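You operate a simulated robot arm through the tools that you are given. There is no shell and no other tool. Be economical: measure what you need, move in short steps, check, and stop when the job is done.

You are at the controls of a simulated two-armed robot. One attempt, no reset.

TASK
Turn off the table switch inside the cabinet; main switch off first.
Fine: shut and latch the door before switching on again; leave the other three. Where these are worked on the way, their far stop is far enough and under half their travel is too little: main switch.

The check looks at the end state, three seconds after you hand in, the way a careful person would. Anything else that was tipped, shoved, dropped, spilled or broken makes it a failure.

THE ROBOT
Two 7-joint arms with two-finger parallel grippers on one trunk, on a base that drives. Base frame: it is fixed to the floor where the robot stands at the start and does not move with it; the origin is under the middle of the robot, x ahead of it, y to its left, z up. Lengths are in m, angles in rad, forces in N, time in s.
The left shoulder is at the start at [0.071, 0.156, 1.205], the right one opposite. Places, roughly: cabinet door [0.8, 0.1, 1]; cabinet door latch [0.8, 0, 1.3]; main switch [0.8, 0, 1.2]. Payload 3.91 kg a hand.
The TCP of each hand is the grasp point between the finger pads, 0.03 m short of the fingertips. In the tool frame z runs along the fingers and y along their closing line. The gripper opens to 0.11 m. The fingers are 0.02 m wide and 0.01 m thick; the gripper's body (0.048 by 0.112 m) begins 0.055 m behind the TCP.
Orientation is that of the tool frame in the base frame, as a unit quaternion [x, y, z, w]. With the fingers straight down and closing along the base's y, the tool's x points along the base's -x, its y along +y and its z along -z.

THE INTERFACE
- The arms move only by the tool move_arm. It takes "left_plan", "right_plan" or both (then of equal length, played together; a hand with none holds still); each is a list that holds one entry, the list of rows, each a list of 7 numbers: the shift along the tool's x, y, z in mm, then the turn, a rotation vector about the tool's x, y, z in rad, then the opening, from 0 (shut) to 1 (fully open). In form: [[[tx, ty, tz, rx, ry, rz, jaw], ...]]. A call has 1 to 20 rows; each row is the pose to reach, as a shift and turn from the pose commanded when the call began, along the tool's axes at that moment. Rows are played at 5 a second. More than 0.05 m and 0.15 rad between two rows, or a gripper value outside its range, and nothing of the call is played. A pose out of reach is approached as far as the arm can. The call stops where the force on the tool passes 40 N (or 10 N more than at its start, if that is more) or the arm is blocked; 0.2 s more then pass. Each finger travels about 0.108 m/s and halts on what it meets, pressing with about 38 N; the grip force reading is that of the motor and also rises with nothing between the fingers. The clock runs only during rows and for 0.2 s after the last one: add rows that repeat a pose to give the fingers time. The reply holds the time, the measured pose of the TCP, the force on the tool along the base axes, the opening and the grip force, in the units named above and with some noise, with the torque about the TCP (base axes, N m) and any sound that the robot's microphone picked up, and new pictures: "show" is both (left out), scene, wrist or none (wrist: the cameras of the hands that moved).
- Cameras (640 x 400 px; columns grow to the right, rows downward): "scene" is now at [0.1433, 0.0152, 1.4522]; the picture's right is [0.15, -0.99, 0.00], its down [-0.38, -0.06, -0.92] and it looks along [0.91, 0.13, -0.39] (base axes); focal length 214 px, centre (320, 200). "left" rides on the left gripper at [0.072, -0.017, -0.103] in its tool frame; the picture's right is [0.23, 0.97, 0.00], its down [-0.76, 0.18, -0.62] and it looks along [-0.61, 0.14, 0.78] (tool axes); focal length 222 px, centre (320, 200). "right" rides on the right gripper at [0.072, 0.017, -0.103] in its tool frame; the picture's right is [-0.23, 0.97, 0.00], its down [-0.76, -0.18, -0.62] and it looks along [-0.61, -0.14, 0.78] (tool axes); focal length 222 px, centre (320, 200). There is no depth. A picture from a camera that has moved, and an enlarged one, comes with that camera's place and axes in the base frame and with its lens.
- slide_trunk(by): slides the trunk up (or, below 0, down) by that many m; the arms and the scene camera ride with it, the base frame stays. It gives what a move gives, with no picture.
- roll_base(legs): drives the robot by 1 to 6 legs, each [ahead, left, turn to the left] in m, m and rad, along the robot's own axes; the way and the turn of a leg run together, so that a leg with both is an arc; at most 1.5 m and 3.142 rad a leg. The arms and the cameras ride along, it lands a little off, and it stops where it bumps. It gives what a move gives, and a new picture of the scene camera.
- aim_head(pan, tilt): turns the head with the scene camera to pan (to the left, within 1.501 rad either way) and tilt (down, from -0.506 to 1.204), counted from straight ahead of the robot. It gives what a move gives, and a new picture of the scene camera.
- close_up(camera, box): a new picture of the part [left, top, right, bottom] of that camera's present view, enlarged. The clock stands still meanwhile.
- finish_job(): hands the job in; it is judged then, once.

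Go step by step. Nothing tells you exact positions but the pictures and the camera data: compare them with the known pose of the tool, close in by small moves and look again before you grip or let go. The budget is 120 turns and 260 pictures, counting those below and the enlarged ones. Unless the task says otherwise, let go and move clear before handing in, and close with one line.

The tools are called after "Request:" as a command line: name --argument value ..., lists and objects as JSON in quotes. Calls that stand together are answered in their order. move_arm: Moves the arms, as the interface text tells. Its arguments: {"type":"object","properties":{"left_plan":{"type":"array","items":{"type":"array","items":{"type":"array","items":{"type":"number"}}}},"right_plan":{"type":"array","items":{"type":"array","items":{"type":"array","items":{"type":"number"}}}},"show":{"type":"string","enum":["both","scene","wrist","none"]}},"required":[]} The other tools are called the same way: slide_trunk (by) slides the trunk up or down; roll_base (legs) drives the base; aim_head (pan, tilt) turns the head that bears the scene camera; close_up (camera, box) takes an enlarged picture of a part of a camera's view; finish_job () hands the job in.

At the start:

```text
t: 0.0
left_tcp_pos: [0.6538, 0.4567, 1.4802]
left_ee_rot: [0.0, 1.0, 0.0, 0.0]
left_wrist_force: [0.0, 0.3, -0.4]
left_torque: [-0.03, -0.03, -0.02]
left_gripper_width: 0.1101
left_grasp_force: 0.2
right_tcp_pos: [0.7086, -0.2083, 1.499]
right_ee_rot: [0.0, 1.0, 0.0, 0.0]
right_wrist_force: [-0.6, 0.4, 0.7]
right_torque: [0.03, 0.01, -0.01]
right_gripper_width: 0.11
right_grasp_force: 0.2
trunk travel left (down, up): [-0.65, 0.29]
robot x, y, heading: [-0.0024, 0.0003, 0.001]
head pan, tilt: [0.147, 0.396]
```

scene: 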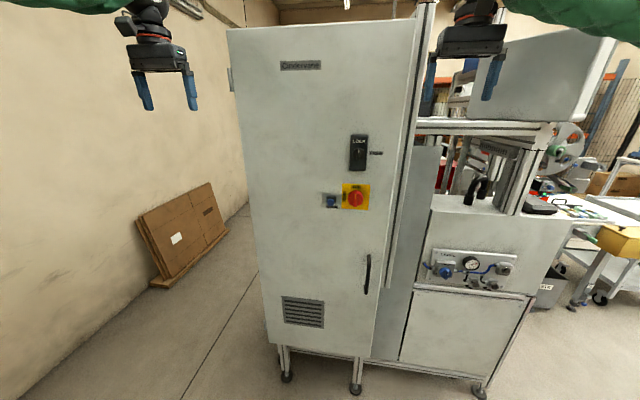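
right: 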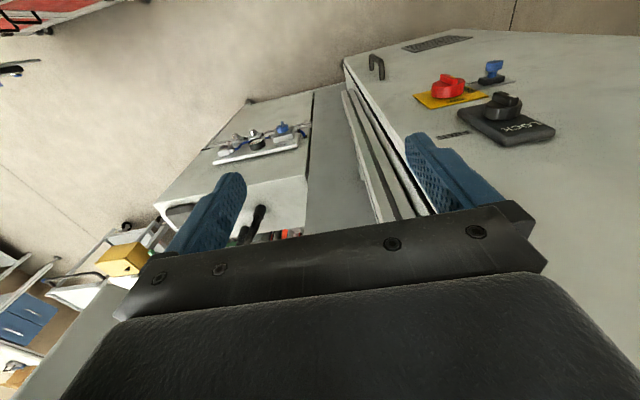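
left: 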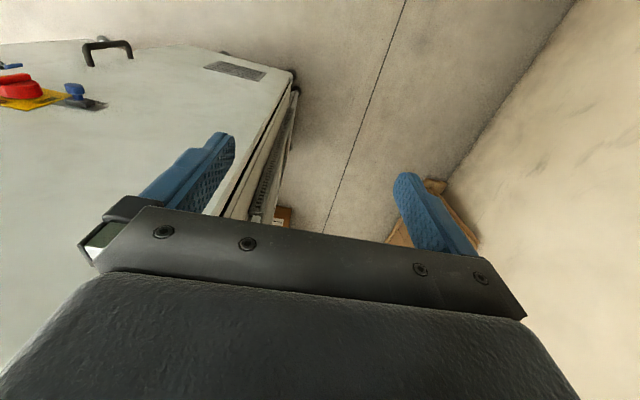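

I see a grey cabinet with a latch (LOCK), a red main switch on a yellow plate, a small blue switch beside it and a handle lower down. I'll enlarge these first.

Request:
close_up --camera "scene" --box '[300, 120, 400, 220]'

Request:
close_up --camera "right" --box '[340, 30, 580, 180]'

Request:
close_up --camera "scene" --box '[220, 10, 480, 390]'

```text
4.00 times, centred on (350, 170) of scene
camera zoom: at [0.1433, 0.0152, 1.4522], right [0.15, -0.99, 0.0], down [-0.38, -0.06, -0.92], along [0.91, 0.13, -0.39], focal length 858 px, centre (200, 320)
```

zoom: 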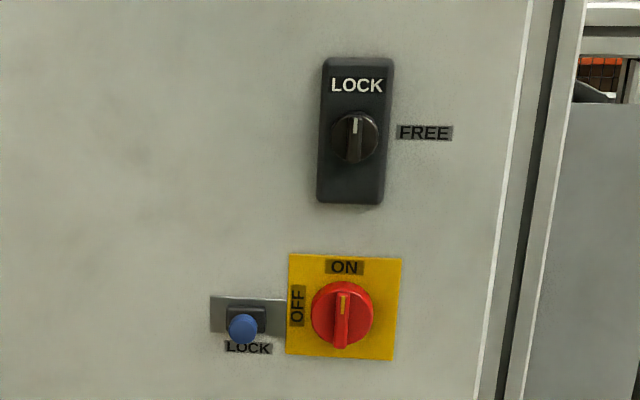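

```text
2.67 times, centred on (460, 105) of right
camera zoom: at [0.635, -0.1917, 1.6034], right [0.23, 0.97, 0.0], down [0.76, -0.18, 0.62], along [0.61, -0.14, -0.78], focal length 592 px, centre (-53, 453)
```

zoom: 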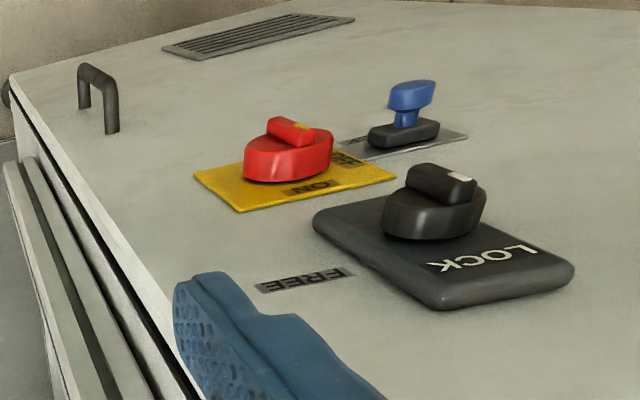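

```text
1.05 times, centred on (350, 200) of scene (not enlarged: the box is as wide or as high as the picture)
camera zoom: at [0.1433, 0.0152, 1.4522], right [0.15, -0.99, 0.0], down [-0.38, -0.06, -0.92], along [0.91, 0.13, -0.39], focal length 226 px, centre (288, 200)
```

zoom: 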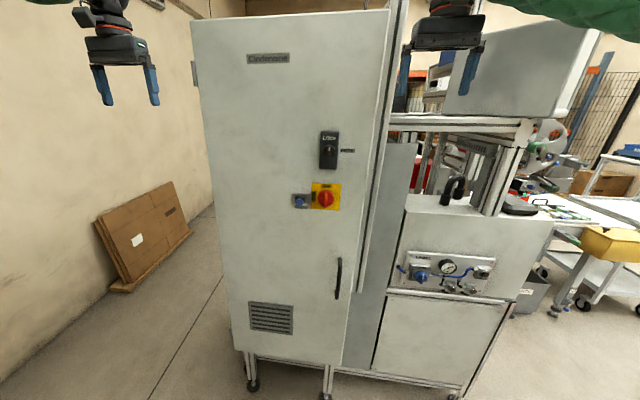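

The main switch is at about (0.76, -0.01, 1.20), marker up at ON, with OFF to its left. The latch is at about (0.77, -0.01, 1.33), and the door hinges on the left. I'll bring the right hand in front of the switch, pointing forward.

Request:
move_arm --right_plan '[[[45, 0, 0, 0, 0, 0, 1], [90, 0, 0, 0, 0, 0, 1], [130, 0, 0, 0, 0, 0, 1], [130, 17, 25, 0, -0.131, 0, 1], [130, 33, 50, 0, -0.262, 0, 1], [130, 50, 75, 0, -0.393, 0, 1], [130, 67, 100, 0, -0.524, 0, 1], [130, 83, 125, 0, -0.654, 0, 1], [130, 100, 150, 0, -0.785, 0, 1], [130, 117, 175, 0, -0.916, 0, 1], [130, 133, 200, 0, -1.047, 0, 1], [130, 150, 225, 0, -1.178, 0, 1], [130, 167, 250, 0, -1.309, 0, 1], [130, 183, 275, 0, -1.44, 0, 1], [130, 200, 300, 0, -1.5708, 0, 1], [130, 200, 300, 0, -1.5708, 0, 1]]]'

```text
t: 3.4
left_tcp_pos: [0.6534, 0.4539, 1.4823]
left_ee_rot: [0.0, 1.0, 0.002, 0.001]
left_wrist_force: [-0.6, -1.2, -0.9]
left_torque: [0.02, -0.01, -0.03]
left_gripper_width: 0.1101
left_grasp_force: 0.0
right_tcp_pos: [0.5797, -0.0101, 1.1991]
right_ee_rot: [0.0, 0.707, 0.0, 0.707]
right_wrist_force: [-0.4, -0.3, 0.3]
right_torque: [0.01, -0.02, 0.03]
right_gripper_width: 0.1099
right_grasp_force: 0.0
right hand out of reach, approached as far as the arm can: row 14
trunk travel left (down, up): [-0.65, 0.29]
robot x, y, heading: [0.0022, -0.0002, 0.001]
head pan, tilt: [0.147, 0.396]
camera scene: at [0.1436, 0.0128, 1.4526], right [0.15, -0.99, 0.0], down [-0.38, -0.05, -0.92], along [0.91, 0.14, -0.39], focal length 214 px, centre (320, 200)
camera right: at [0.4752, 0.0072, 1.1271], right [0.0, 0.97, 0.23], down [-0.62, -0.18, 0.76], along [0.78, -0.14, 0.61], focal length 222 px, centre (320, 200)
```

scene: 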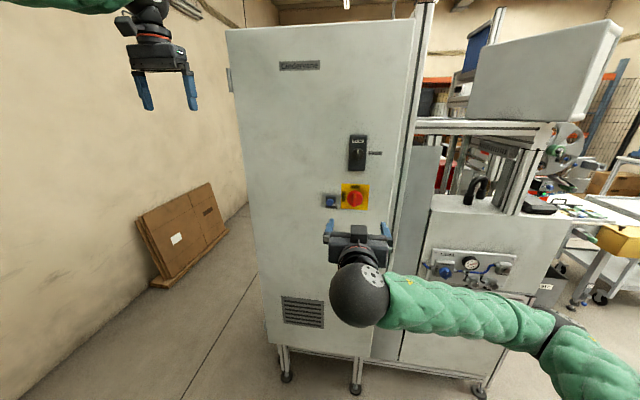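
right: 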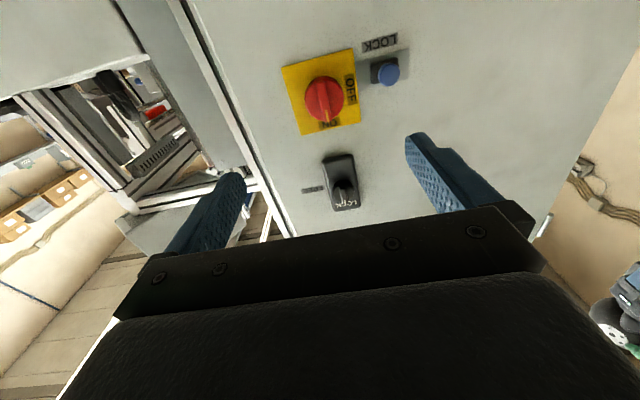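

Request:
close_up --camera "right" --box '[270, 20, 430, 120]'

Request:
close_up --camera "scene" --box '[315, 180, 375, 220]'

```text
4.00 times, centred on (350, 70) of right
camera zoom: at [0.4752, 0.0072, 1.1271], right [0.0, 0.97, 0.23], down [-0.62, -0.18, 0.76], along [0.78, -0.14, 0.61], focal length 888 px, centre (200, 720)
```

zoom: 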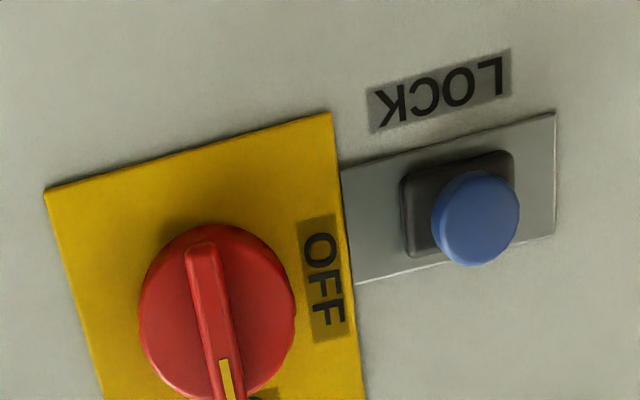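

```text
10.00 times, centred on (345, 200) of scene
camera zoom: at [0.1436, 0.0128, 1.4526], right [0.15, -0.99, 0.0], down [-0.38, -0.05, -0.92], along [0.91, 0.14, -0.39], focal length 2145 px, centre (70, 200)
```

zoom: 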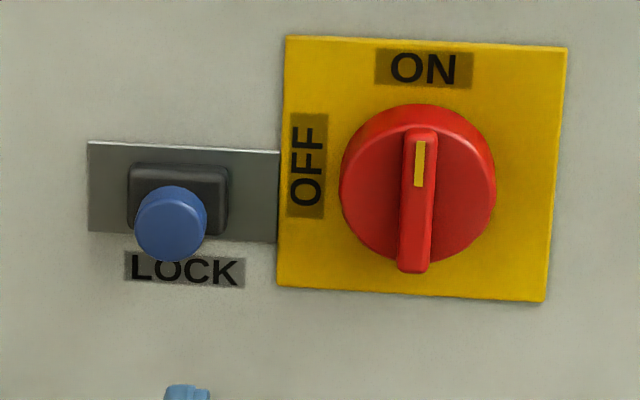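

The blue knob looks like a slide bolt beside the main switch, so I'll leave it alone for now. I'll centre on the red knob and advance part of the way with the jaws half closed.

Request:
move_arm --right_plan '[[[1, 4, 40, 0, 0, 0, 0.7], [2, 8, 80, 0, 0, 0, 0.4], [2, 8, 120, 0, 0, 0, 0.35], [2, 8, 120, 0, 0, 0, 0.35]]]'

Request:
close_up --camera "right" --box '[200, 20, 480, 220]'

Request:
close_up --camera "scene" --box '[315, 170, 395, 230]'

```text
t: 4.4
left_tcp_pos: [0.6515, 0.4565, 1.481]
left_ee_rot: [-0.001, 1.0, 0.0, 0.0]
left_wrist_force: [-0.2, -0.1, 0.1]
left_torque: [0.0, -0.03, 0.01]
left_gripper_width: 0.1102
left_grasp_force: 0.1
right_tcp_pos: [0.6987, -0.0011, 1.1995]
right_ee_rot: [0.0, 0.707, -0.001, 0.707]
right_wrist_force: [-0.8, -0.3, 0.1]
right_torque: [0.04, -0.06, 0.0]
right_gripper_width: 0.0385
right_grasp_force: 0.1
trunk travel left (down, up): [-0.65, 0.29]
robot x, y, heading: [-0.0014, 0.0015, -0.0]
head pan, tilt: [0.147, 0.396]
camera scene: at [0.143, 0.0145, 1.4523], right [0.15, -0.99, 0.0], down [-0.38, -0.06, -0.92], along [0.91, 0.13, -0.39], focal length 214 px, centre (320, 200)
camera right: at [0.5934, 0.016, 1.1267], right [0.0, 0.97, 0.23], down [-0.62, -0.18, 0.76], along [0.78, -0.14, 0.61], focal length 222 px, centre (320, 200)
```

scene: 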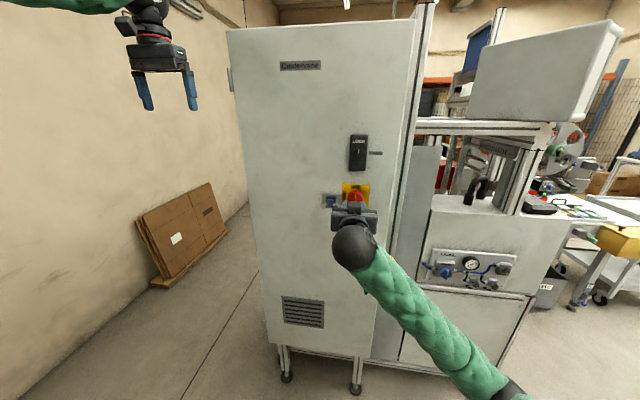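
right: 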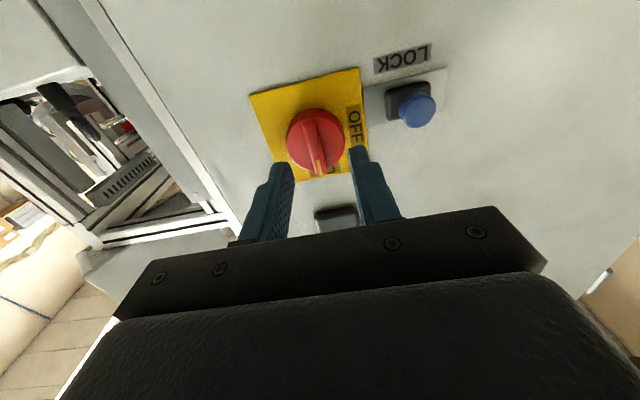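

```text
2.00 times, centred on (340, 120) of right
camera zoom: at [0.5934, 0.016, 1.1267], right [0.0, 0.97, 0.23], down [-0.62, -0.18, 0.76], along [0.78, -0.14, 0.61], focal length 444 px, centre (280, 360)
```

zoom: 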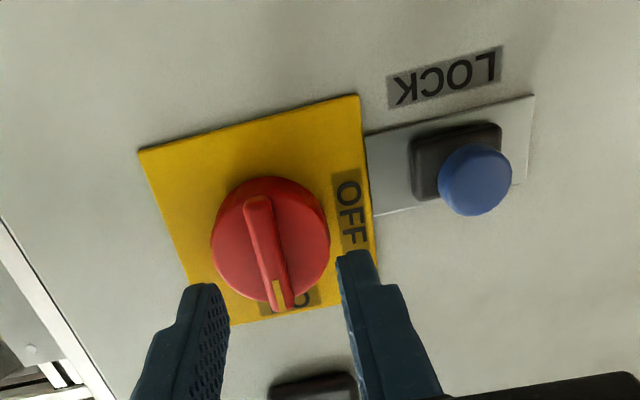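

```text
6.67 times, centred on (355, 200) of scene
camera zoom: at [0.143, 0.0145, 1.4523], right [0.15, -0.99, 0.0], down [-0.38, -0.06, -0.92], along [0.91, 0.13, -0.39], focal length 1430 px, centre (87, 200)
```

zoom: 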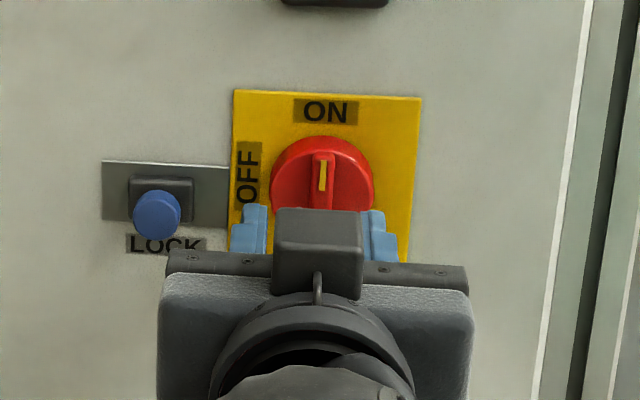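

The bar is at about y -0.006, z 1.202. I'll shift slightly, advance and close on it.

Request:
move_arm --right_plan '[[[-2, -5, 15, 0, 0, 0, 0.35], [-2, -5, 28, 0, 0, 0, 0.35], [-2, -5, 36, 0, 0, 0, 0.35], [-2, -5, 36, 0, 0, 0, 0.15], [-2, -5, 36, 0, 0, 0, 0.0], [-2, -5, 36, 0, 0, 0, 0.0]]]' --show "wrist"

Request:
close_up --camera "right" --box '[200, 60, 440, 210]'

```text
t: 5.2
left_tcp_pos: [0.6518, 0.457, 1.4801]
left_ee_rot: [0.0, 1.0, 0.001, 0.0]
left_wrist_force: [1.2, 0.5, -0.1]
left_torque: [-0.01, 0.02, -0.02]
left_gripper_width: 0.1099
left_grasp_force: 0.1
right_tcp_pos: [0.7268, -0.0048, 1.2002]
right_ee_rot: [-0.001, 0.707, 0.001, 0.707]
right_wrist_force: [-30.7, -0.6, 2.1]
right_torque: [0.01, 0.08, -0.75]
right_gripper_width: 0.0391
right_grasp_force: 1.1
trunk travel left (down, up): [-0.65, 0.29]
robot x, y, heading: [0.0021, -0.0008, 0.003]
head pan, tilt: [0.147, 0.396]
stopped in row 3 (right hand): the force on the tool passed its limit at 48 N (the readings are from after the stop); the commanded pose is now the measured one
camera right: at [0.6223, 0.0128, 1.1279], right [0.0, 0.97, 0.23], down [-0.62, -0.18, 0.76], along [0.78, -0.14, 0.61], focal length 222 px, centre (320, 200)
```

right: 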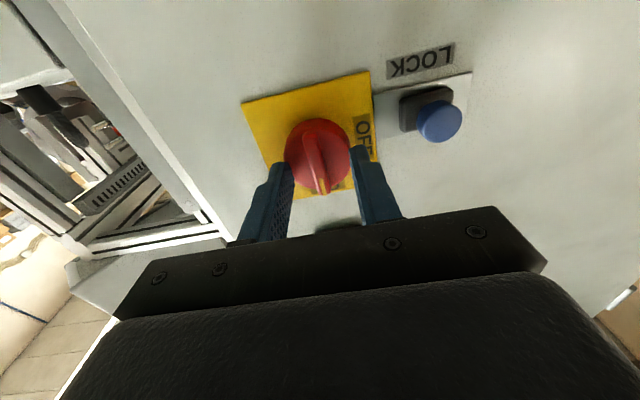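

```text
2.67 times, centred on (320, 135) of right
camera zoom: at [0.6223, 0.0128, 1.1279], right [0.0, 0.97, 0.23], down [-0.62, -0.18, 0.76], along [0.78, -0.14, 0.61], focal length 592 px, centre (320, 373)
```

zoom: 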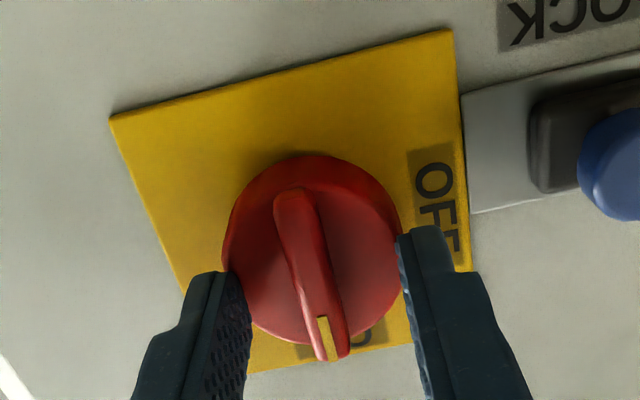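

The tips have met the disc face at about x 0.757. I'll back off 2 mm and close on the bar.

Request:
move_arm --right_plan '[[[0, -1, -3, 0, 0, 0, 0.35], [0, -1, -3, 0, 0, 0, 0.2], [0, -1, -3, 0, 0, 0, 0.05], [0, -1, -3, 0, 0, 0, 0.0], [0, -1, -3, 0, 0, 0, 0.0]]]' --show "wrist"

Request:
close_up --camera "right" --box '[200, 60, 440, 210]'

```text
t: 6.4
left_tcp_pos: [0.6537, 0.456, 1.4805]
left_ee_rot: [-0.001, 1.0, 0.0, 0.0]
left_wrist_force: [0.8, 0.6, 0.6]
left_torque: [0.0, -0.05, 0.01]
left_gripper_width: 0.11
left_grasp_force: 0.0
right_tcp_pos: [0.7263, -0.005, 1.1983]
right_ee_rot: [-0.001, 0.708, 0.001, 0.706]
right_wrist_force: [3.5, 3.0, 1.8]
right_torque: [0.02, 0.32, -0.16]
right_gripper_width: 0.0099
right_grasp_force: 44.8
trunk travel left (down, up): [-0.65, 0.29]
robot x, y, heading: [-0.0013, -0.0046, 0.008]
head pan, tilt: [0.147, 0.396]
camera right: at [0.6214, 0.0118, 1.1265], right [0.0, 0.97, 0.23], down [-0.62, -0.18, 0.76], along [0.78, -0.14, 0.6], focal length 222 px, centre (320, 200)
```

right: 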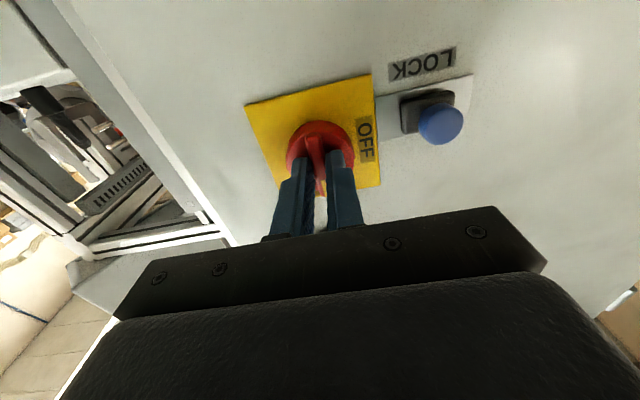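

```text
2.67 times, centred on (320, 135) of right
camera zoom: at [0.6214, 0.0118, 1.1265], right [0.0, 0.97, 0.23], down [-0.62, -0.18, 0.76], along [0.78, -0.14, 0.6], focal length 592 px, centre (320, 373)
```

zoom: 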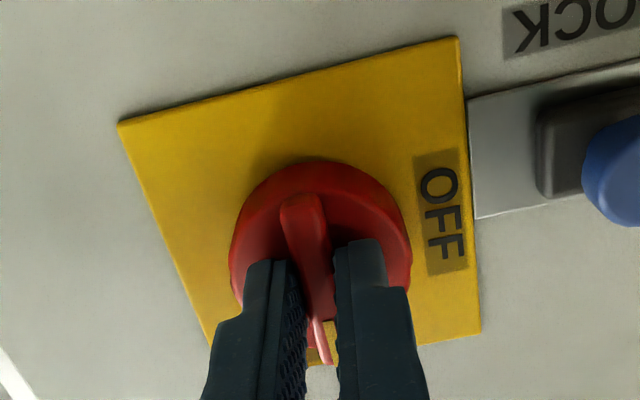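

The bar is gripped. I'll start turning anticlockwise toward OFF and watch the forces.

Request:
move_arm --right_plan '[[[0, 0, 0, 0, 0, -0.12, 0], [0, 0, 0, 0, 0, -0.24, 0], [0, 0, 0, 0, 0, -0.36, 0], [0, 0, 0, 0, 0, -0.48, 0]]]' --show "wrist"

Request:
close_up --camera "right" --box '[200, 60, 440, 210]'

```text
t: 7.4
left_tcp_pos: [0.6533, 0.4573, 1.4803]
left_ee_rot: [0.0, 1.0, 0.0, 0.0]
left_wrist_force: [-0.2, -0.2, 0.1]
left_torque: [-0.02, 0.0, -0.02]
left_gripper_width: 0.1099
left_grasp_force: 0.1
right_tcp_pos: [0.7272, -0.0053, 1.1983]
right_ee_rot: [-0.169, 0.688, -0.168, 0.686]
right_wrist_force: [-1.2, -0.9, -3.9]
right_torque: [-0.02, 1.01, -0.7]
right_gripper_width: 0.0097
right_grasp_force: 44.5
trunk travel left (down, up): [-0.65, 0.29]
robot x, y, heading: [0.0023, -0.0005, 0.003]
head pan, tilt: [0.147, 0.396]
camera right: at [0.6218, -0.0241, 1.1271], right [0.0, 0.97, -0.25], down [-0.62, 0.2, 0.76], along [0.78, 0.16, 0.6], focal length 222 px, centre (320, 200)
```

right: 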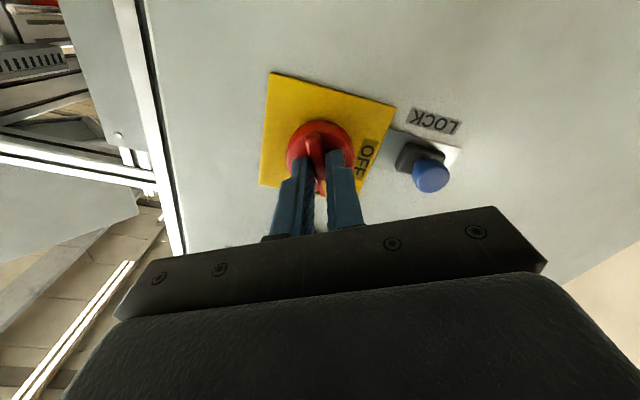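

```text
2.67 times, centred on (320, 135) of right
camera zoom: at [0.6218, -0.0241, 1.1271], right [0.0, 0.97, -0.25], down [-0.62, 0.2, 0.76], along [0.78, 0.16, 0.6], focal length 592 px, centre (320, 373)
```

zoom: 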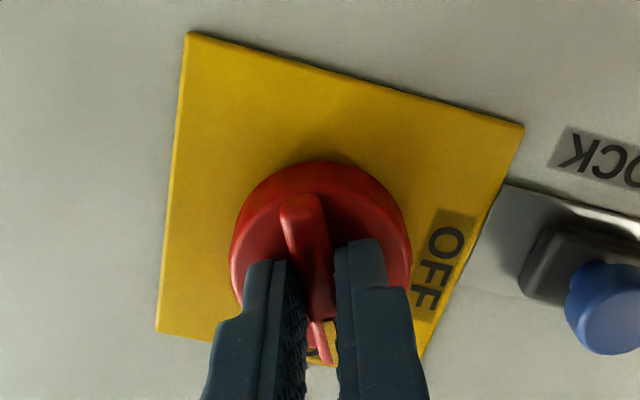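

The knob turns with the hand. I'll carry on to 90° and slightly beyond, to the stop.

Request:
move_arm --right_plan '[[[0, 0, 0, 0, 0, -0.13, 0], [0, 0, 0, 0, 0, -0.26, 0], [0, 0, 0, 0, 0, -0.39, 0], [0, 0, 0, 0, 0, -0.52, 0], [0, 0, 0, 0, 0, -0.65, 0], [0, 0, 0, 0, 0, -0.78, 0], [0, 0, 0, 0, 0, -0.91, 0], [0, 0, 0, 0, 0, -1.04, 0], [0, 0, 0, 0, 0, -1.12, 0]]]'

Request:
close_up --camera "right" --box '[200, 60, 440, 210]'

```text
t: 9.4
left_tcp_pos: [0.653, 0.4565, 1.4804]
left_ee_rot: [0.0, 1.0, 0.0, 0.0]
left_wrist_force: [0.0, 0.1, 0.7]
left_torque: [-0.02, -0.02, -0.01]
left_gripper_width: 0.1103
left_grasp_force: 0.1
right_tcp_pos: [0.7274, -0.0059, 1.2004]
right_ee_rot: [0.509, -0.492, 0.507, -0.492]
right_wrist_force: [-1.4, -3.7, -0.1]
right_torque: [0.16, -0.07, -0.05]
right_gripper_width: 0.0098
right_grasp_force: 44.7
trunk travel left (down, up): [-0.65, 0.29]
robot x, y, heading: [-0.0007, 0.0002, -0.003]
head pan, tilt: [0.147, 0.396]
camera scene: at [0.1429, 0.0149, 1.4523], right [0.15, -0.99, 0.0], down [-0.38, -0.06, -0.92], along [0.91, 0.13, -0.39], focal length 214 px, centre (320, 200)
camera right: at [0.6221, -0.079, 1.1852], right [0.0, 0.2, -0.98], down [-0.62, 0.77, 0.16], along [0.78, 0.61, 0.12], focal length 222 px, centre (320, 200)
```

scene: 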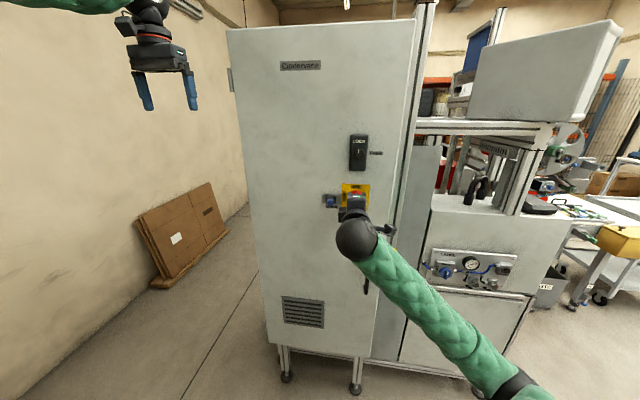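
right: 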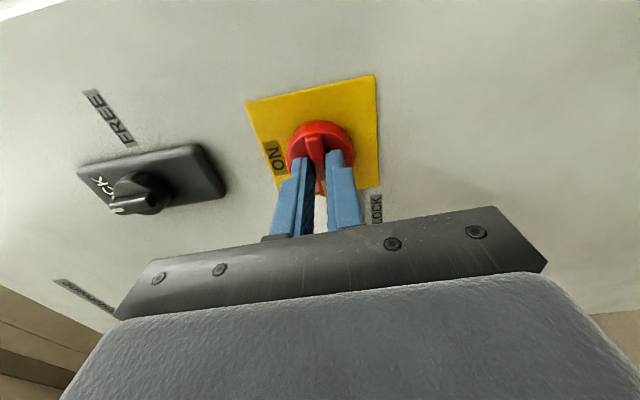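

```text
2.67 times, centred on (320, 135) of right
camera zoom: at [0.6221, -0.079, 1.1852], right [0.0, 0.2, -0.98], down [-0.62, 0.77, 0.16], along [0.78, 0.61, 0.12], focal length 592 px, centre (320, 373)
```

zoom: 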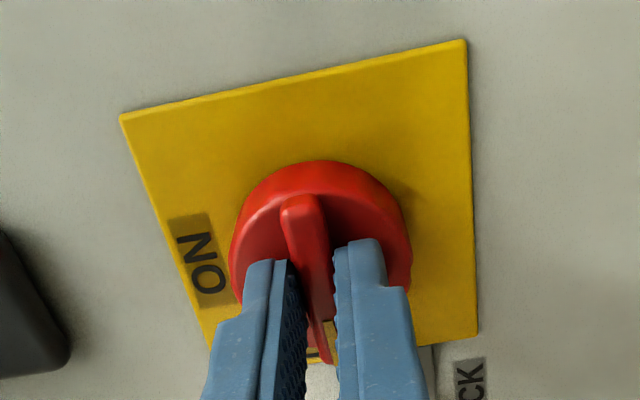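

The main switch is at about 90°, pointing to OFF. I'll let go, back off and check.

Request:
move_arm --right_plan '[[[0, 0, 0, 0, 0, 0, 0.15], [0, 0, 0, 0, 0, 0, 0.3], [0, 0, -45, 0, 0, 0, 0.4], [0, 0, -90, 0, 0, 0, 0.5], [0, 0, -90, 0, 0, 0, 0.5]]]' --show "wrist"

Request:
close_up --camera "scene" --box '[305, 120, 405, 220]'

```text
t: 10.6
left_tcp_pos: [0.6542, 0.4568, 1.4808]
left_ee_rot: [0.001, 1.0, 0.0, -0.001]
left_wrist_force: [0.5, -0.2, 0.8]
left_torque: [0.0, 0.01, 0.06]
left_gripper_width: 0.1101
left_grasp_force: 0.1
right_tcp_pos: [0.6374, -0.0063, 1.1998]
right_ee_rot: [0.508, -0.493, 0.506, -0.492]
right_wrist_force: [-0.5, -0.5, 0.0]
right_torque: [0.0, -0.01, 0.02]
right_gripper_width: 0.0551
right_grasp_force: 0.0
trunk travel left (down, up): [-0.65, 0.29]
robot x, y, heading: [-0.0003, -0.001, 0.001]
head pan, tilt: [0.147, 0.396]
camera right: at [0.5321, -0.0789, 1.185], right [0.0, 0.2, -0.98], down [-0.62, 0.77, 0.16], along [0.78, 0.61, 0.12], focal length 222 px, centre (320, 200)
```

right: 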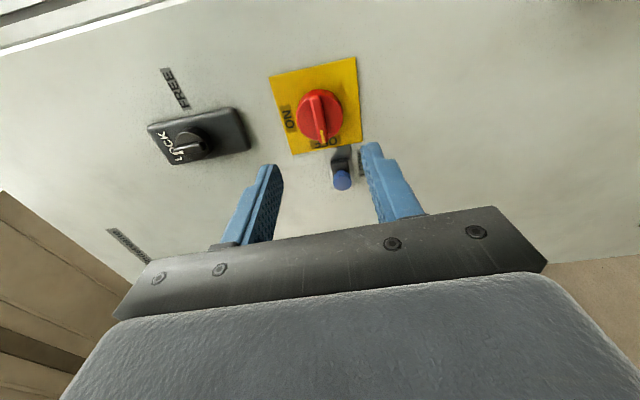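

```text
4.00 times, centred on (355, 170) of scene
camera zoom: at [0.1437, 0.015, 1.4521], right [0.15, -0.99, 0.0], down [-0.38, -0.06, -0.92], along [0.91, 0.13, -0.39], focal length 858 px, centre (180, 320)
```

zoom: 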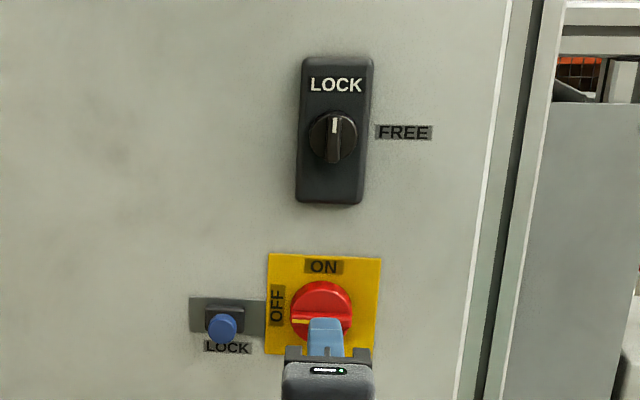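

The main switch reads OFF. Next I'll rotate the hand upright and raise it to the latch knob at about (0.75, -0.006, 1.338).

Request:
move_arm --right_plan '[[[0, -12, 0, 0, 0, 0.134, 0.5], [0, -24, 0, 0, 0, 0.268, 0.5], [0, -36, 0, 0, 0, 0.402, 0.5], [0, -48, 0, 0, 0, 0.536, 0.5], [0, -60, 0, 0, 0, 0.67, 0.5], [0, -72, 0, 0, 0, 0.804, 0.5], [0, -84, 0, 0, 0, 0.938, 0.4], [0, -96, 0, 0, 0, 1.072, 0.4], [0, -108, 0, 0, 0, 1.206, 0.4], [0, -120, 0, 0, 0, 1.34, 0.4], [0, -132, 20, 0, 0, 1.474, 0.4], [0, -138, 50, 0, 0, 1.602, 0.4], [0, -138, 50, 0, 0, 1.602, 0.4]]]' --show "wrist"

Request:
close_up --camera "scene" --box '[305, 110, 405, 210]'

Request:
close_up --camera "right" --box '[200, 60, 440, 210]'

```text
t: 13.6
left_tcp_pos: [0.6532, 0.4562, 1.4809]
left_ee_rot: [0.0, 1.0, 0.0, 0.0]
left_wrist_force: [0.1, 0.4, 0.4]
left_torque: [0.0, 0.01, 0.0]
left_gripper_width: 0.1099
left_grasp_force: 0.2
right_tcp_pos: [0.7037, -0.0338, 1.3171]
right_ee_rot: [-0.008, 0.706, -0.058, 0.706]
right_wrist_force: [0.5, -0.6, -0.1]
right_torque: [0.03, 0.02, -0.01]
right_gripper_width: 0.0441
right_grasp_force: 0.0
trunk travel left (down, up): [-0.65, 0.29]
robot x, y, heading: [0.0001, -0.0018, 0.002]
head pan, tilt: [0.147, 0.396]
stopped in row 13 (right hand): the arm was blocked; the commanded pose is now the measured one
camera right: at [0.6002, -0.0175, 1.243], right [0.07, 0.99, 0.14], down [-0.63, -0.06, 0.77], along [0.77, -0.14, 0.62], focal length 222 px, centre (320, 200)
```

right: 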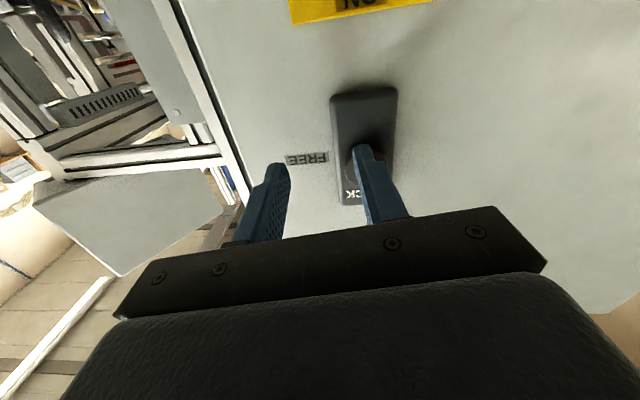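

```text
4.00 times, centred on (355, 160) of scene
camera zoom: at [0.1433, 0.0155, 1.4522], right [0.15, -0.99, 0.0], down [-0.38, -0.06, -0.92], along [0.91, 0.13, -0.39], focal length 858 px, centre (180, 360)
```

zoom: 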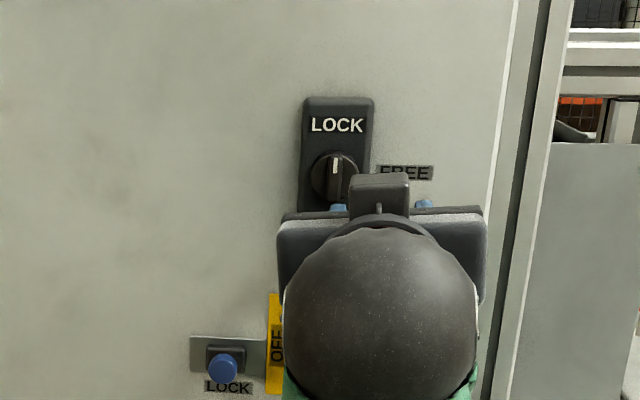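

```text
2.67 times, centred on (320, 135) of right
camera zoom: at [0.6002, -0.0175, 1.243], right [0.07, 0.99, 0.14], down [-0.63, -0.06, 0.77], along [0.77, -0.14, 0.62], focal length 592 px, centre (320, 373)
```

zoom: 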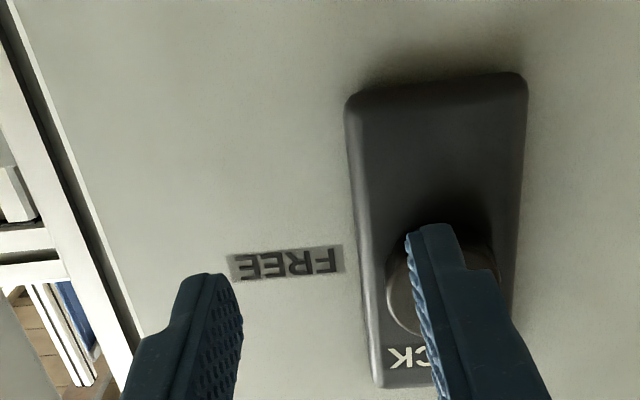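

The arm stopped at its posture limit, short of the pose I asked for, because the robot stands too close. I'll back the base straight off by 0.2 m, which also leaves room for the door to swing.

Request:
roll_base --legs '[[-0.2, 0, 0]]'

```text
t: 15.2
left_tcp_pos: [0.4541, 0.4576, 1.4806]
left_ee_rot: [-0.001, 1.0, 0.0, -0.001]
left_wrist_force: [0.3, -0.2, -0.8]
left_torque: [0.02, -0.02, -0.05]
left_gripper_width: 0.1098
left_grasp_force: 0.0
right_tcp_pos: [0.5062, -0.033, 1.3174]
right_ee_rot: [-0.008, 0.706, -0.057, 0.706]
right_wrist_force: [-0.5, 0.5, -0.6]
right_torque: [0.02, -0.01, -0.03]
right_gripper_width: 0.0439
right_grasp_force: 0.0
trunk travel left (down, up): [-0.65, 0.29]
robot x, y, heading: [-0.1958, -0.0024, -0.0]
head pan, tilt: [0.147, 0.396]
camera scene: at [-0.0547, 0.0157, 1.4523], right [0.15, -0.99, 0.0], down [-0.38, -0.06, -0.92], along [0.91, 0.14, -0.39], focal length 214 px, centre (320, 200)
```

scene: 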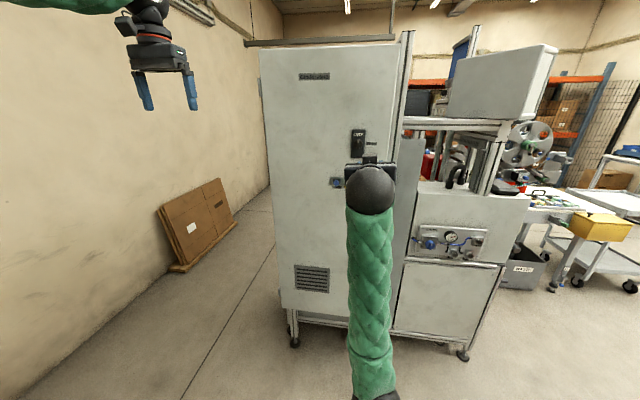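

Request:
move_arm --right_plan '[[[-7, 11, 30, -0.023, 0, 0.03, 0.4], [-14, 22, 70, -0.046, 0, 0.06, 0.4], [-21, 33, 112, -0.069, 0, 0.092, 0.4], [-21, 33, 112, -0.069, 0, 0.092, 0.4]]]' --show "wrist"

Request:
close_up --camera "scene" --box '[315, 110, 405, 200]'

Request:
close_up --camera "right" --box '[200, 60, 440, 210]'

```text
t: 16.1
left_tcp_pos: [0.4552, 0.4572, 1.4805]
left_ee_rot: [-0.001, 1.0, 0.0, 0.0]
left_wrist_force: [-0.4, 0.5, 0.4]
left_torque: [-0.03, 0.0, -0.03]
left_gripper_width: 0.11
left_grasp_force: 0.0
right_tcp_pos: [0.6277, -0.0261, 1.327]
right_ee_rot: [-0.002, 0.706, -0.027, 0.708]
right_wrist_force: [-0.6, -0.3, 0.6]
right_torque: [0.02, 0.01, -0.01]
right_gripper_width: 0.0442
right_grasp_force: 0.1
trunk travel left (down, up): [-0.65, 0.29]
robot x, y, heading: [-0.1949, 0.0007, 0.005]
head pan, tilt: [0.147, 0.396]
camera right: at [0.5233, -0.0079, 1.2531], right [0.03, 0.98, 0.19], down [-0.63, -0.12, 0.77], along [0.78, -0.14, 0.61], focal length 222 px, centre (320, 200)
```

right: 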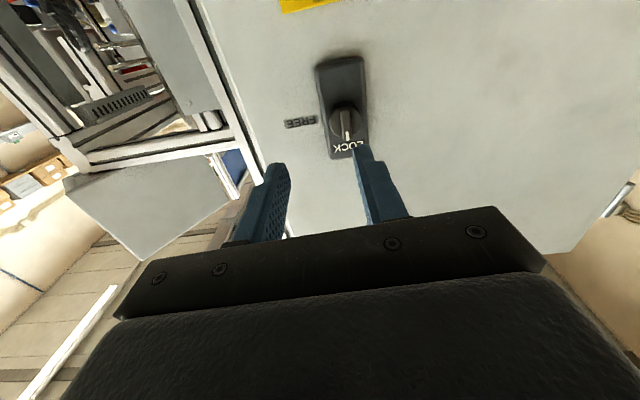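

```text
4.44 times, centred on (360, 155) of scene
camera zoom: at [-0.0541, 0.0156, 1.4523], right [0.15, -0.99, 0.0], down [-0.38, -0.06, -0.92], along [0.91, 0.14, -0.39], focal length 953 px, centre (142, 400)
```

zoom: 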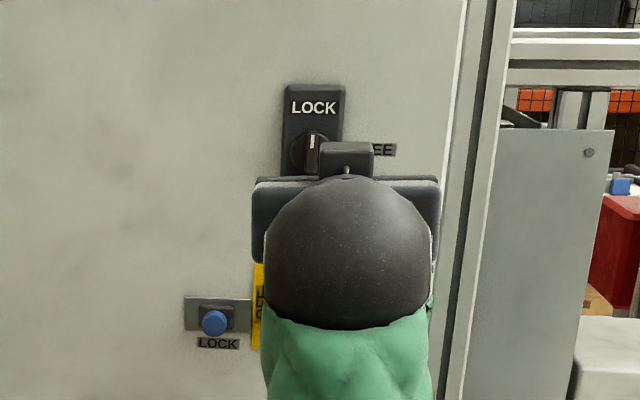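

```text
2.67 times, centred on (320, 135) of right
camera zoom: at [0.5233, -0.0079, 1.2531], right [0.03, 0.98, 0.19], down [-0.63, -0.12, 0.77], along [0.78, -0.14, 0.61], focal length 592 px, centre (320, 373)
```

zoom: 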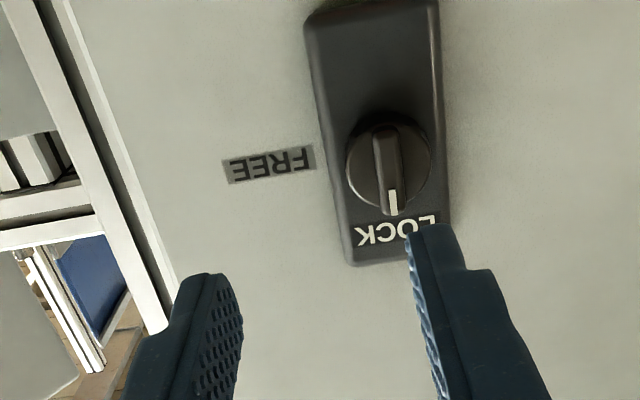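

The hand stopped short again at this height. I'll raise the trunk so the shoulder geometry matches what worked on the main switch.

Request:
slide_trunk --by 0.13

```text
t: 17.7
left_tcp_pos: [0.4557, 0.4583, 1.6095]
left_ee_rot: [-0.001, 1.0, 0.0, 0.0]
left_wrist_force: [0.9, 0.2, 0.0]
left_torque: [0.01, -0.01, 0.0]
left_gripper_width: 0.1098
left_grasp_force: 0.0
right_tcp_pos: [0.6284, -0.0279, 1.4587]
right_ee_rot: [0.0, 0.705, -0.027, 0.708]
right_wrist_force: [0.0, -0.8, -0.7]
right_torque: [0.02, 0.02, -0.01]
right_gripper_width: 0.0437
right_grasp_force: 0.0
trunk travel left (down, up): [-0.78, 0.16]
robot x, y, heading: [-0.1977, 0.0022, -0.001]
head pan, tilt: [0.147, 0.396]
```

Request:
move_arm --right_plan '[[[40, 9, 0, -0.013, 0, 0.013, 0.4], [80, 18, 0, -0.026, 0, 0.026, 0.4], [122, 28, 15, -0.038, 0.004, 0.038, 0.4], [122, 28, 31, -0.038, 0.004, 0.038, 0.4], [122, 28, 31, -0.038, 0.004, 0.038, 0.4]]]' --show "wrist"

Request:
close_up --camera "scene" --box '[315, 130, 405, 220]'

Request:
close_up --camera "right" --box '[200, 60, 440, 210]'

```text
t: 19.1
left_tcp_pos: [0.456, 0.4588, 1.6097]
left_ee_rot: [-0.001, 1.0, 0.0, 0.001]
left_wrist_force: [-0.2, 0.0, 0.5]
left_torque: [0.0, -0.01, 0.0]
left_gripper_width: 0.11
left_grasp_force: 0.1
right_tcp_pos: [0.6679, -0.0337, 1.3305]
right_ee_rot: [-0.014, 0.701, -0.039, 0.712]
right_wrist_force: [-0.2, 0.2, 1.0]
right_torque: [0.02, -0.03, 0.0]
right_gripper_width: 0.0441
right_grasp_force: 0.1
trunk travel left (down, up): [-0.78, 0.16]
robot x, y, heading: [-0.1981, 0.0006, 0.001]
head pan, tilt: [0.147, 0.396]
stopped in row 5 (right hand): the arm was blocked; the commanded pose is now the measured one
camera right: at [0.5647, -0.0187, 1.255], right [0.03, 0.99, 0.15], down [-0.64, -0.1, 0.76], along [0.77, -0.12, 0.63], focal length 222 px, centre (320, 200)
```

right: 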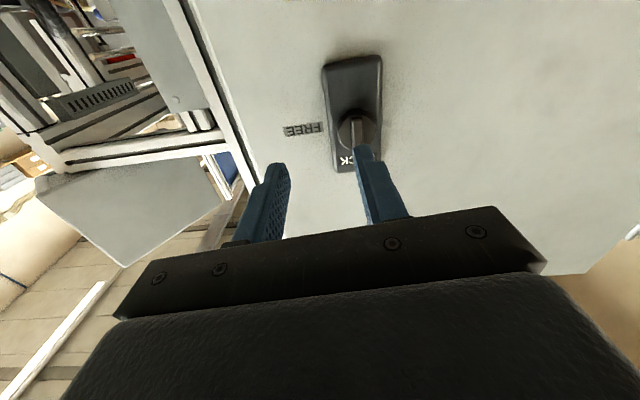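

```text
4.44 times, centred on (360, 175) of scene
camera zoom: at [-0.0533, 0.0155, 1.5822], right [0.15, -0.99, 0.0], down [-0.38, -0.06, -0.92], along [0.91, 0.14, -0.39], focal length 953 px, centre (142, 311)
```

zoom: 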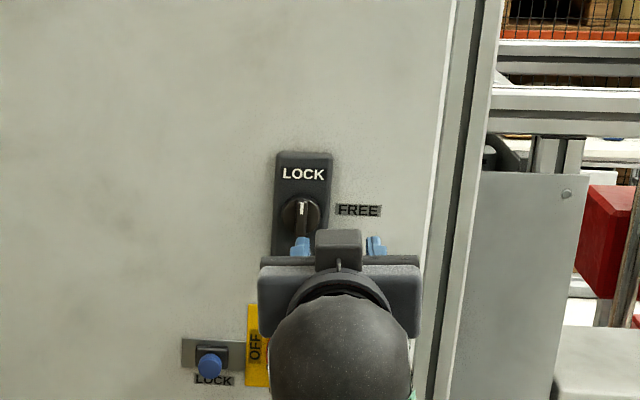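

```text
2.67 times, centred on (320, 135) of right
camera zoom: at [0.5647, -0.0187, 1.255], right [0.03, 0.99, 0.15], down [-0.64, -0.1, 0.76], along [0.77, -0.12, 0.63], focal length 592 px, centre (320, 373)
```

zoom: 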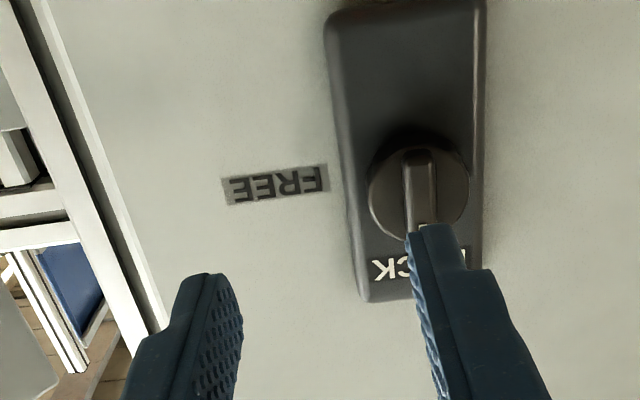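

The right arm is at a joint limit here, and turning clockwise would make it worse. I'll move it clear to the right and bring in the left hand, which should have the opposite range, to the latch.

Request:
move_arm --right_plan '[[[0, 0, -40, 0, 0, 0, 0.4], [0, -30, -80, 0, 0, 0, 0.4], [0, -60, -110, 0, 0, 0, 0.4], [0, -90, -140, 0, 0, 0, 0.4], [0, -120, -150, 0, 0, 0, 0.4], [0, -150, -150, 0, 0, 0, 0.4], [0, -180, -150, 0, 0, 0, 0.4], [0, -210, -150, 0, 0, 0, 0.4], [0, -240, -150, 0, 0, 0, 0.4], [0, -270, -150, 0, 0, 0, 0.4], [0, -300, -150, 0, 0, 0, 0.4], [0, -300, -150, 0, 0, 0, 0.4], [0, -300, -150, 0, 0, 0, 0.4], [0, -300, -150, 0, 0, 0, 0.4], [0, -300, -150, 0, 0, 0, 0.4]]]' --left_plan '[[[-10, -33, 20, 0, -0.112, 0, 0.5], [-20, -66, 39, 0, -0.224, 0, 0.5], [-31, -100, 58, 0, -0.336, 0, 0.5], [-41, -133, 78, 0, -0.449, 0, 0.5], [-51, -166, 98, 0, -0.561, 0, 0.5], [-62, -199, 117, 0, -0.673, 0, 0.5], [-72, -232, 136, 0, -0.785, 0, 0.5], [-82, -266, 156, 0, -0.898, 0, 0.5], [-93, -299, 176, 0, -1.01, 0, 0.5], [-103, -332, 195, 0, -1.122, 0, 0.5], [-113, -365, 214, 0, -1.234, 0, 0.5], [-123, -399, 234, 0, -1.346, 0, 0.5], [-134, -432, 254, 0, -1.459, 0, 0.5], [-144, -465, 273, 0, -1.571, 0, 0.5], [-144, -465, 273, 0, -1.571, 0, 0.5]]]'

```text
t: 22.3
left_tcp_pos: [0.5928, 0.0432, 1.3552]
left_ee_rot: [0.001, 0.707, 0.0, 0.708]
left_wrist_force: [-0.3, -0.3, 0.9]
left_torque: [-0.01, -0.04, -0.01]
left_gripper_width: 0.055
left_grasp_force: 0.2
left hand out of reach, approached as far as the arm can: row 13, 14, 15
right_tcp_pos: [0.5071, -0.3249, 1.3484]
right_ee_rot: [-0.013, 0.702, -0.035, 0.711]
right_wrist_force: [0.2, -0.8, 0.0]
right_torque: [-0.03, 0.0, -0.02]
right_gripper_width: 0.0439
right_grasp_force: 0.1
trunk travel left (down, up): [-0.78, 0.16]
robot x, y, heading: [-0.1965, -0.0002, 0.003]
head pan, tilt: [0.147, 0.396]
camera scene: at [-0.054, 0.0146, 1.5823], right [0.15, -0.99, 0.0], down [-0.38, -0.06, -0.92], along [0.91, 0.14, -0.39], focal length 214 px, centre (320, 200)
camera right: at [0.4033, -0.3097, 1.2729], right [0.03, 0.99, 0.16], down [-0.64, -0.1, 0.76], along [0.77, -0.12, 0.63], focal length 222 px, centre (320, 200)
camera left: at [0.4869, 0.0272, 1.2816], right [0.0, 0.97, -0.23], down [-0.62, 0.18, 0.76], along [0.78, 0.14, 0.61], focal length 222 px, centre (320, 200)
```

scene: 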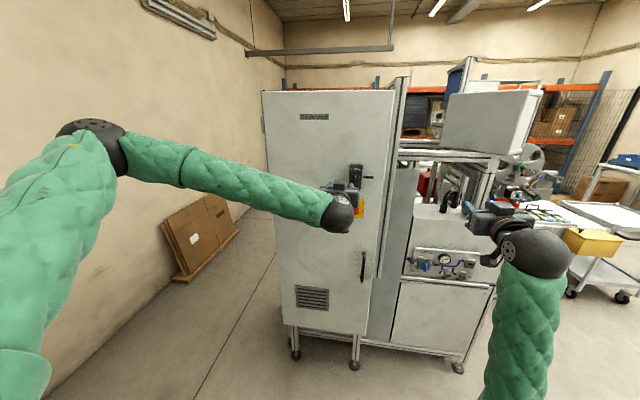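
right: 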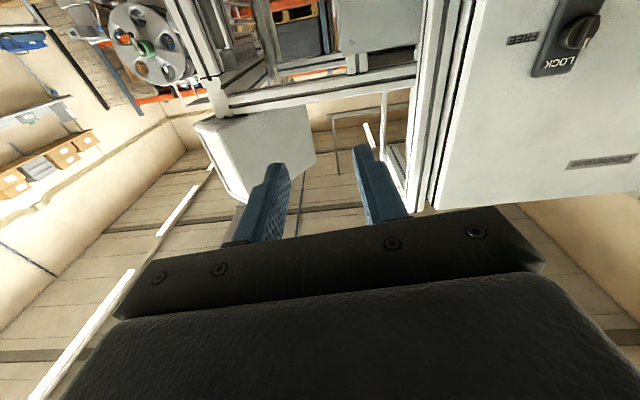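
left: 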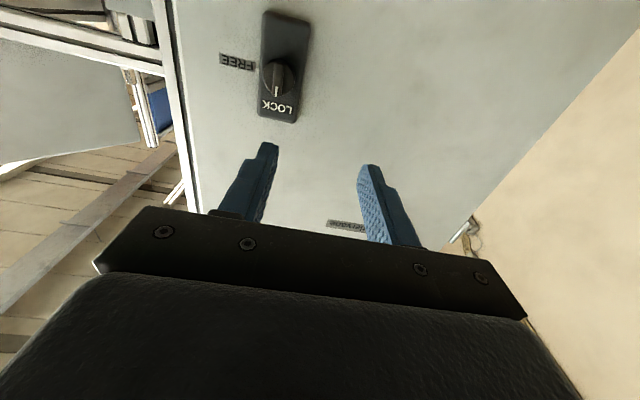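

Both arms are limited near the robot's midline when pointing forward. I'll drive the base 0.16 m to the right so the left shoulder faces the latch.

Request:
roll_base --legs '[[0, -0.16, 0]]'

```text
t: 23.8
left_tcp_pos: [0.5919, -0.1195, 1.3545]
left_ee_rot: [0.001, 0.707, -0.001, 0.707]
left_wrist_force: [0.9, 0.0, 0.2]
left_torque: [-0.02, -0.01, -0.02]
left_gripper_width: 0.0551
left_grasp_force: 0.1
right_tcp_pos: [0.5061, -0.4875, 1.3486]
right_ee_rot: [-0.012, 0.702, -0.038, 0.711]
right_wrist_force: [0.1, 0.4, -0.3]
right_torque: [0.01, 0.04, 0.03]
right_gripper_width: 0.0439
right_grasp_force: 0.1
trunk travel left (down, up): [-0.78, 0.16]
robot x, y, heading: [-0.1994, -0.1594, 0.0]
head pan, tilt: [0.147, 0.396]
camera scene: at [-0.0534, -0.1461, 1.5822], right [0.14, -0.99, 0.0], down [-0.38, -0.06, -0.92], along [0.91, 0.13, -0.39], focal length 214 px, centre (320, 200)
```

scene: 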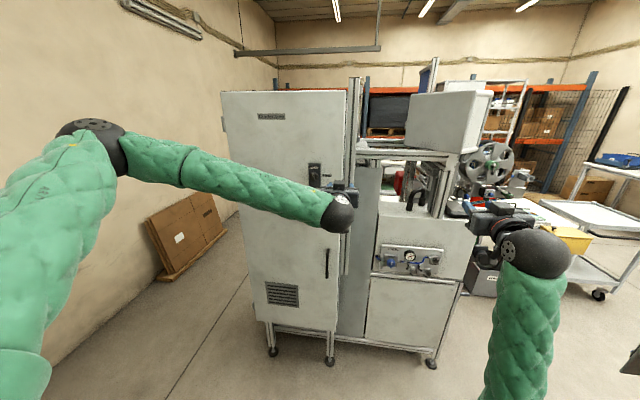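

Request:
move_arm --left_plan '[[[5, 40, 10, 0, 0, 0, 0.4], [12, 80, 25, 0, 0, 0, 0.4], [17, 113, 50, 0, 0, 0, 0.4], [17, 113, 68, 0, 0, 0, 0.4], [17, 113, 68, 0, 0, 0, 0.4]]]' --show "wrist"

Request:
close_up --camera "left" --box '[200, 60, 440, 210]'

Request:
close_up --camera "scene" --box '[260, 140, 350, 230]'

```text
t: 24.9
left_tcp_pos: [0.66, -0.005, 1.3374]
left_ee_rot: [0.002, 0.707, -0.002, 0.707]
left_wrist_force: [0.1, 0.5, -0.1]
left_torque: [-0.02, -0.02, 0.0]
left_gripper_width: 0.0439
left_grasp_force: 0.0
right_tcp_pos: [0.5046, -0.4875, 1.3481]
right_ee_rot: [-0.011, 0.702, -0.037, 0.711]
right_wrist_force: [0.4, -0.5, 0.4]
right_torque: [0.02, -0.01, -0.02]
right_gripper_width: 0.0436
right_grasp_force: 0.0
trunk travel left (down, up): [-0.78, 0.16]
robot x, y, heading: [-0.1997, -0.1619, 0.002]
head pan, tilt: [0.147, 0.396]
camera left: at [0.5557, -0.022, 1.2635], right [0.0, 0.97, -0.23], down [-0.62, 0.18, 0.76], along [0.78, 0.14, 0.61], focal length 222 px, centre (320, 200)
```

left: 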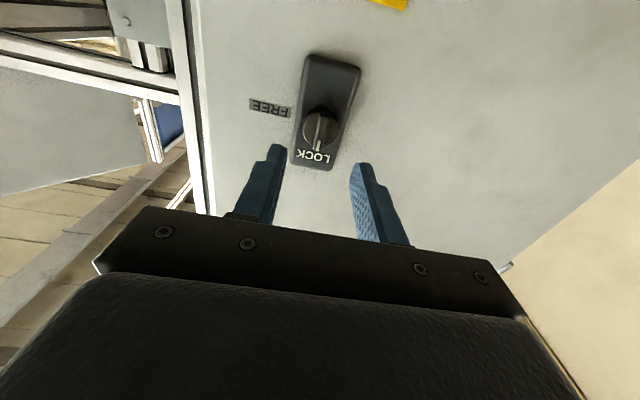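

```text
2.67 times, centred on (320, 135) of left
camera zoom: at [0.5557, -0.022, 1.2635], right [0.0, 0.97, -0.23], down [-0.62, 0.18, 0.76], along [0.78, 0.14, 0.61], focal length 592 px, centre (320, 373)
```

zoom: 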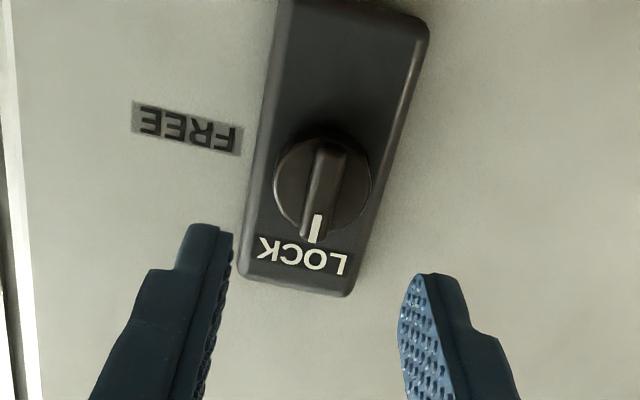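

```text
4.44 times, centred on (305, 185) of scene
camera zoom: at [-0.0538, -0.1462, 1.5823], right [0.14, -0.99, 0.0], down [-0.38, -0.06, -0.92], along [0.91, 0.13, -0.39], focal length 953 px, centre (387, 267)
```

zoom: 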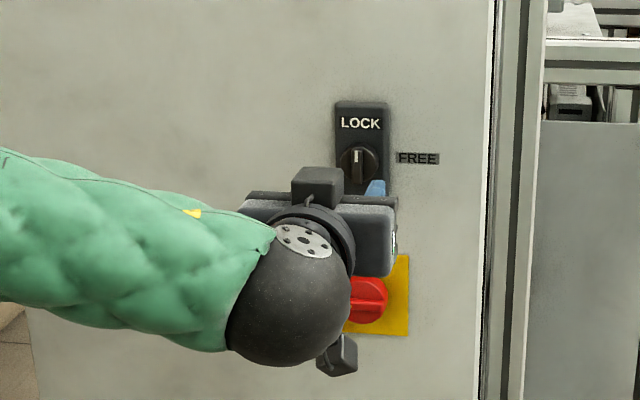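

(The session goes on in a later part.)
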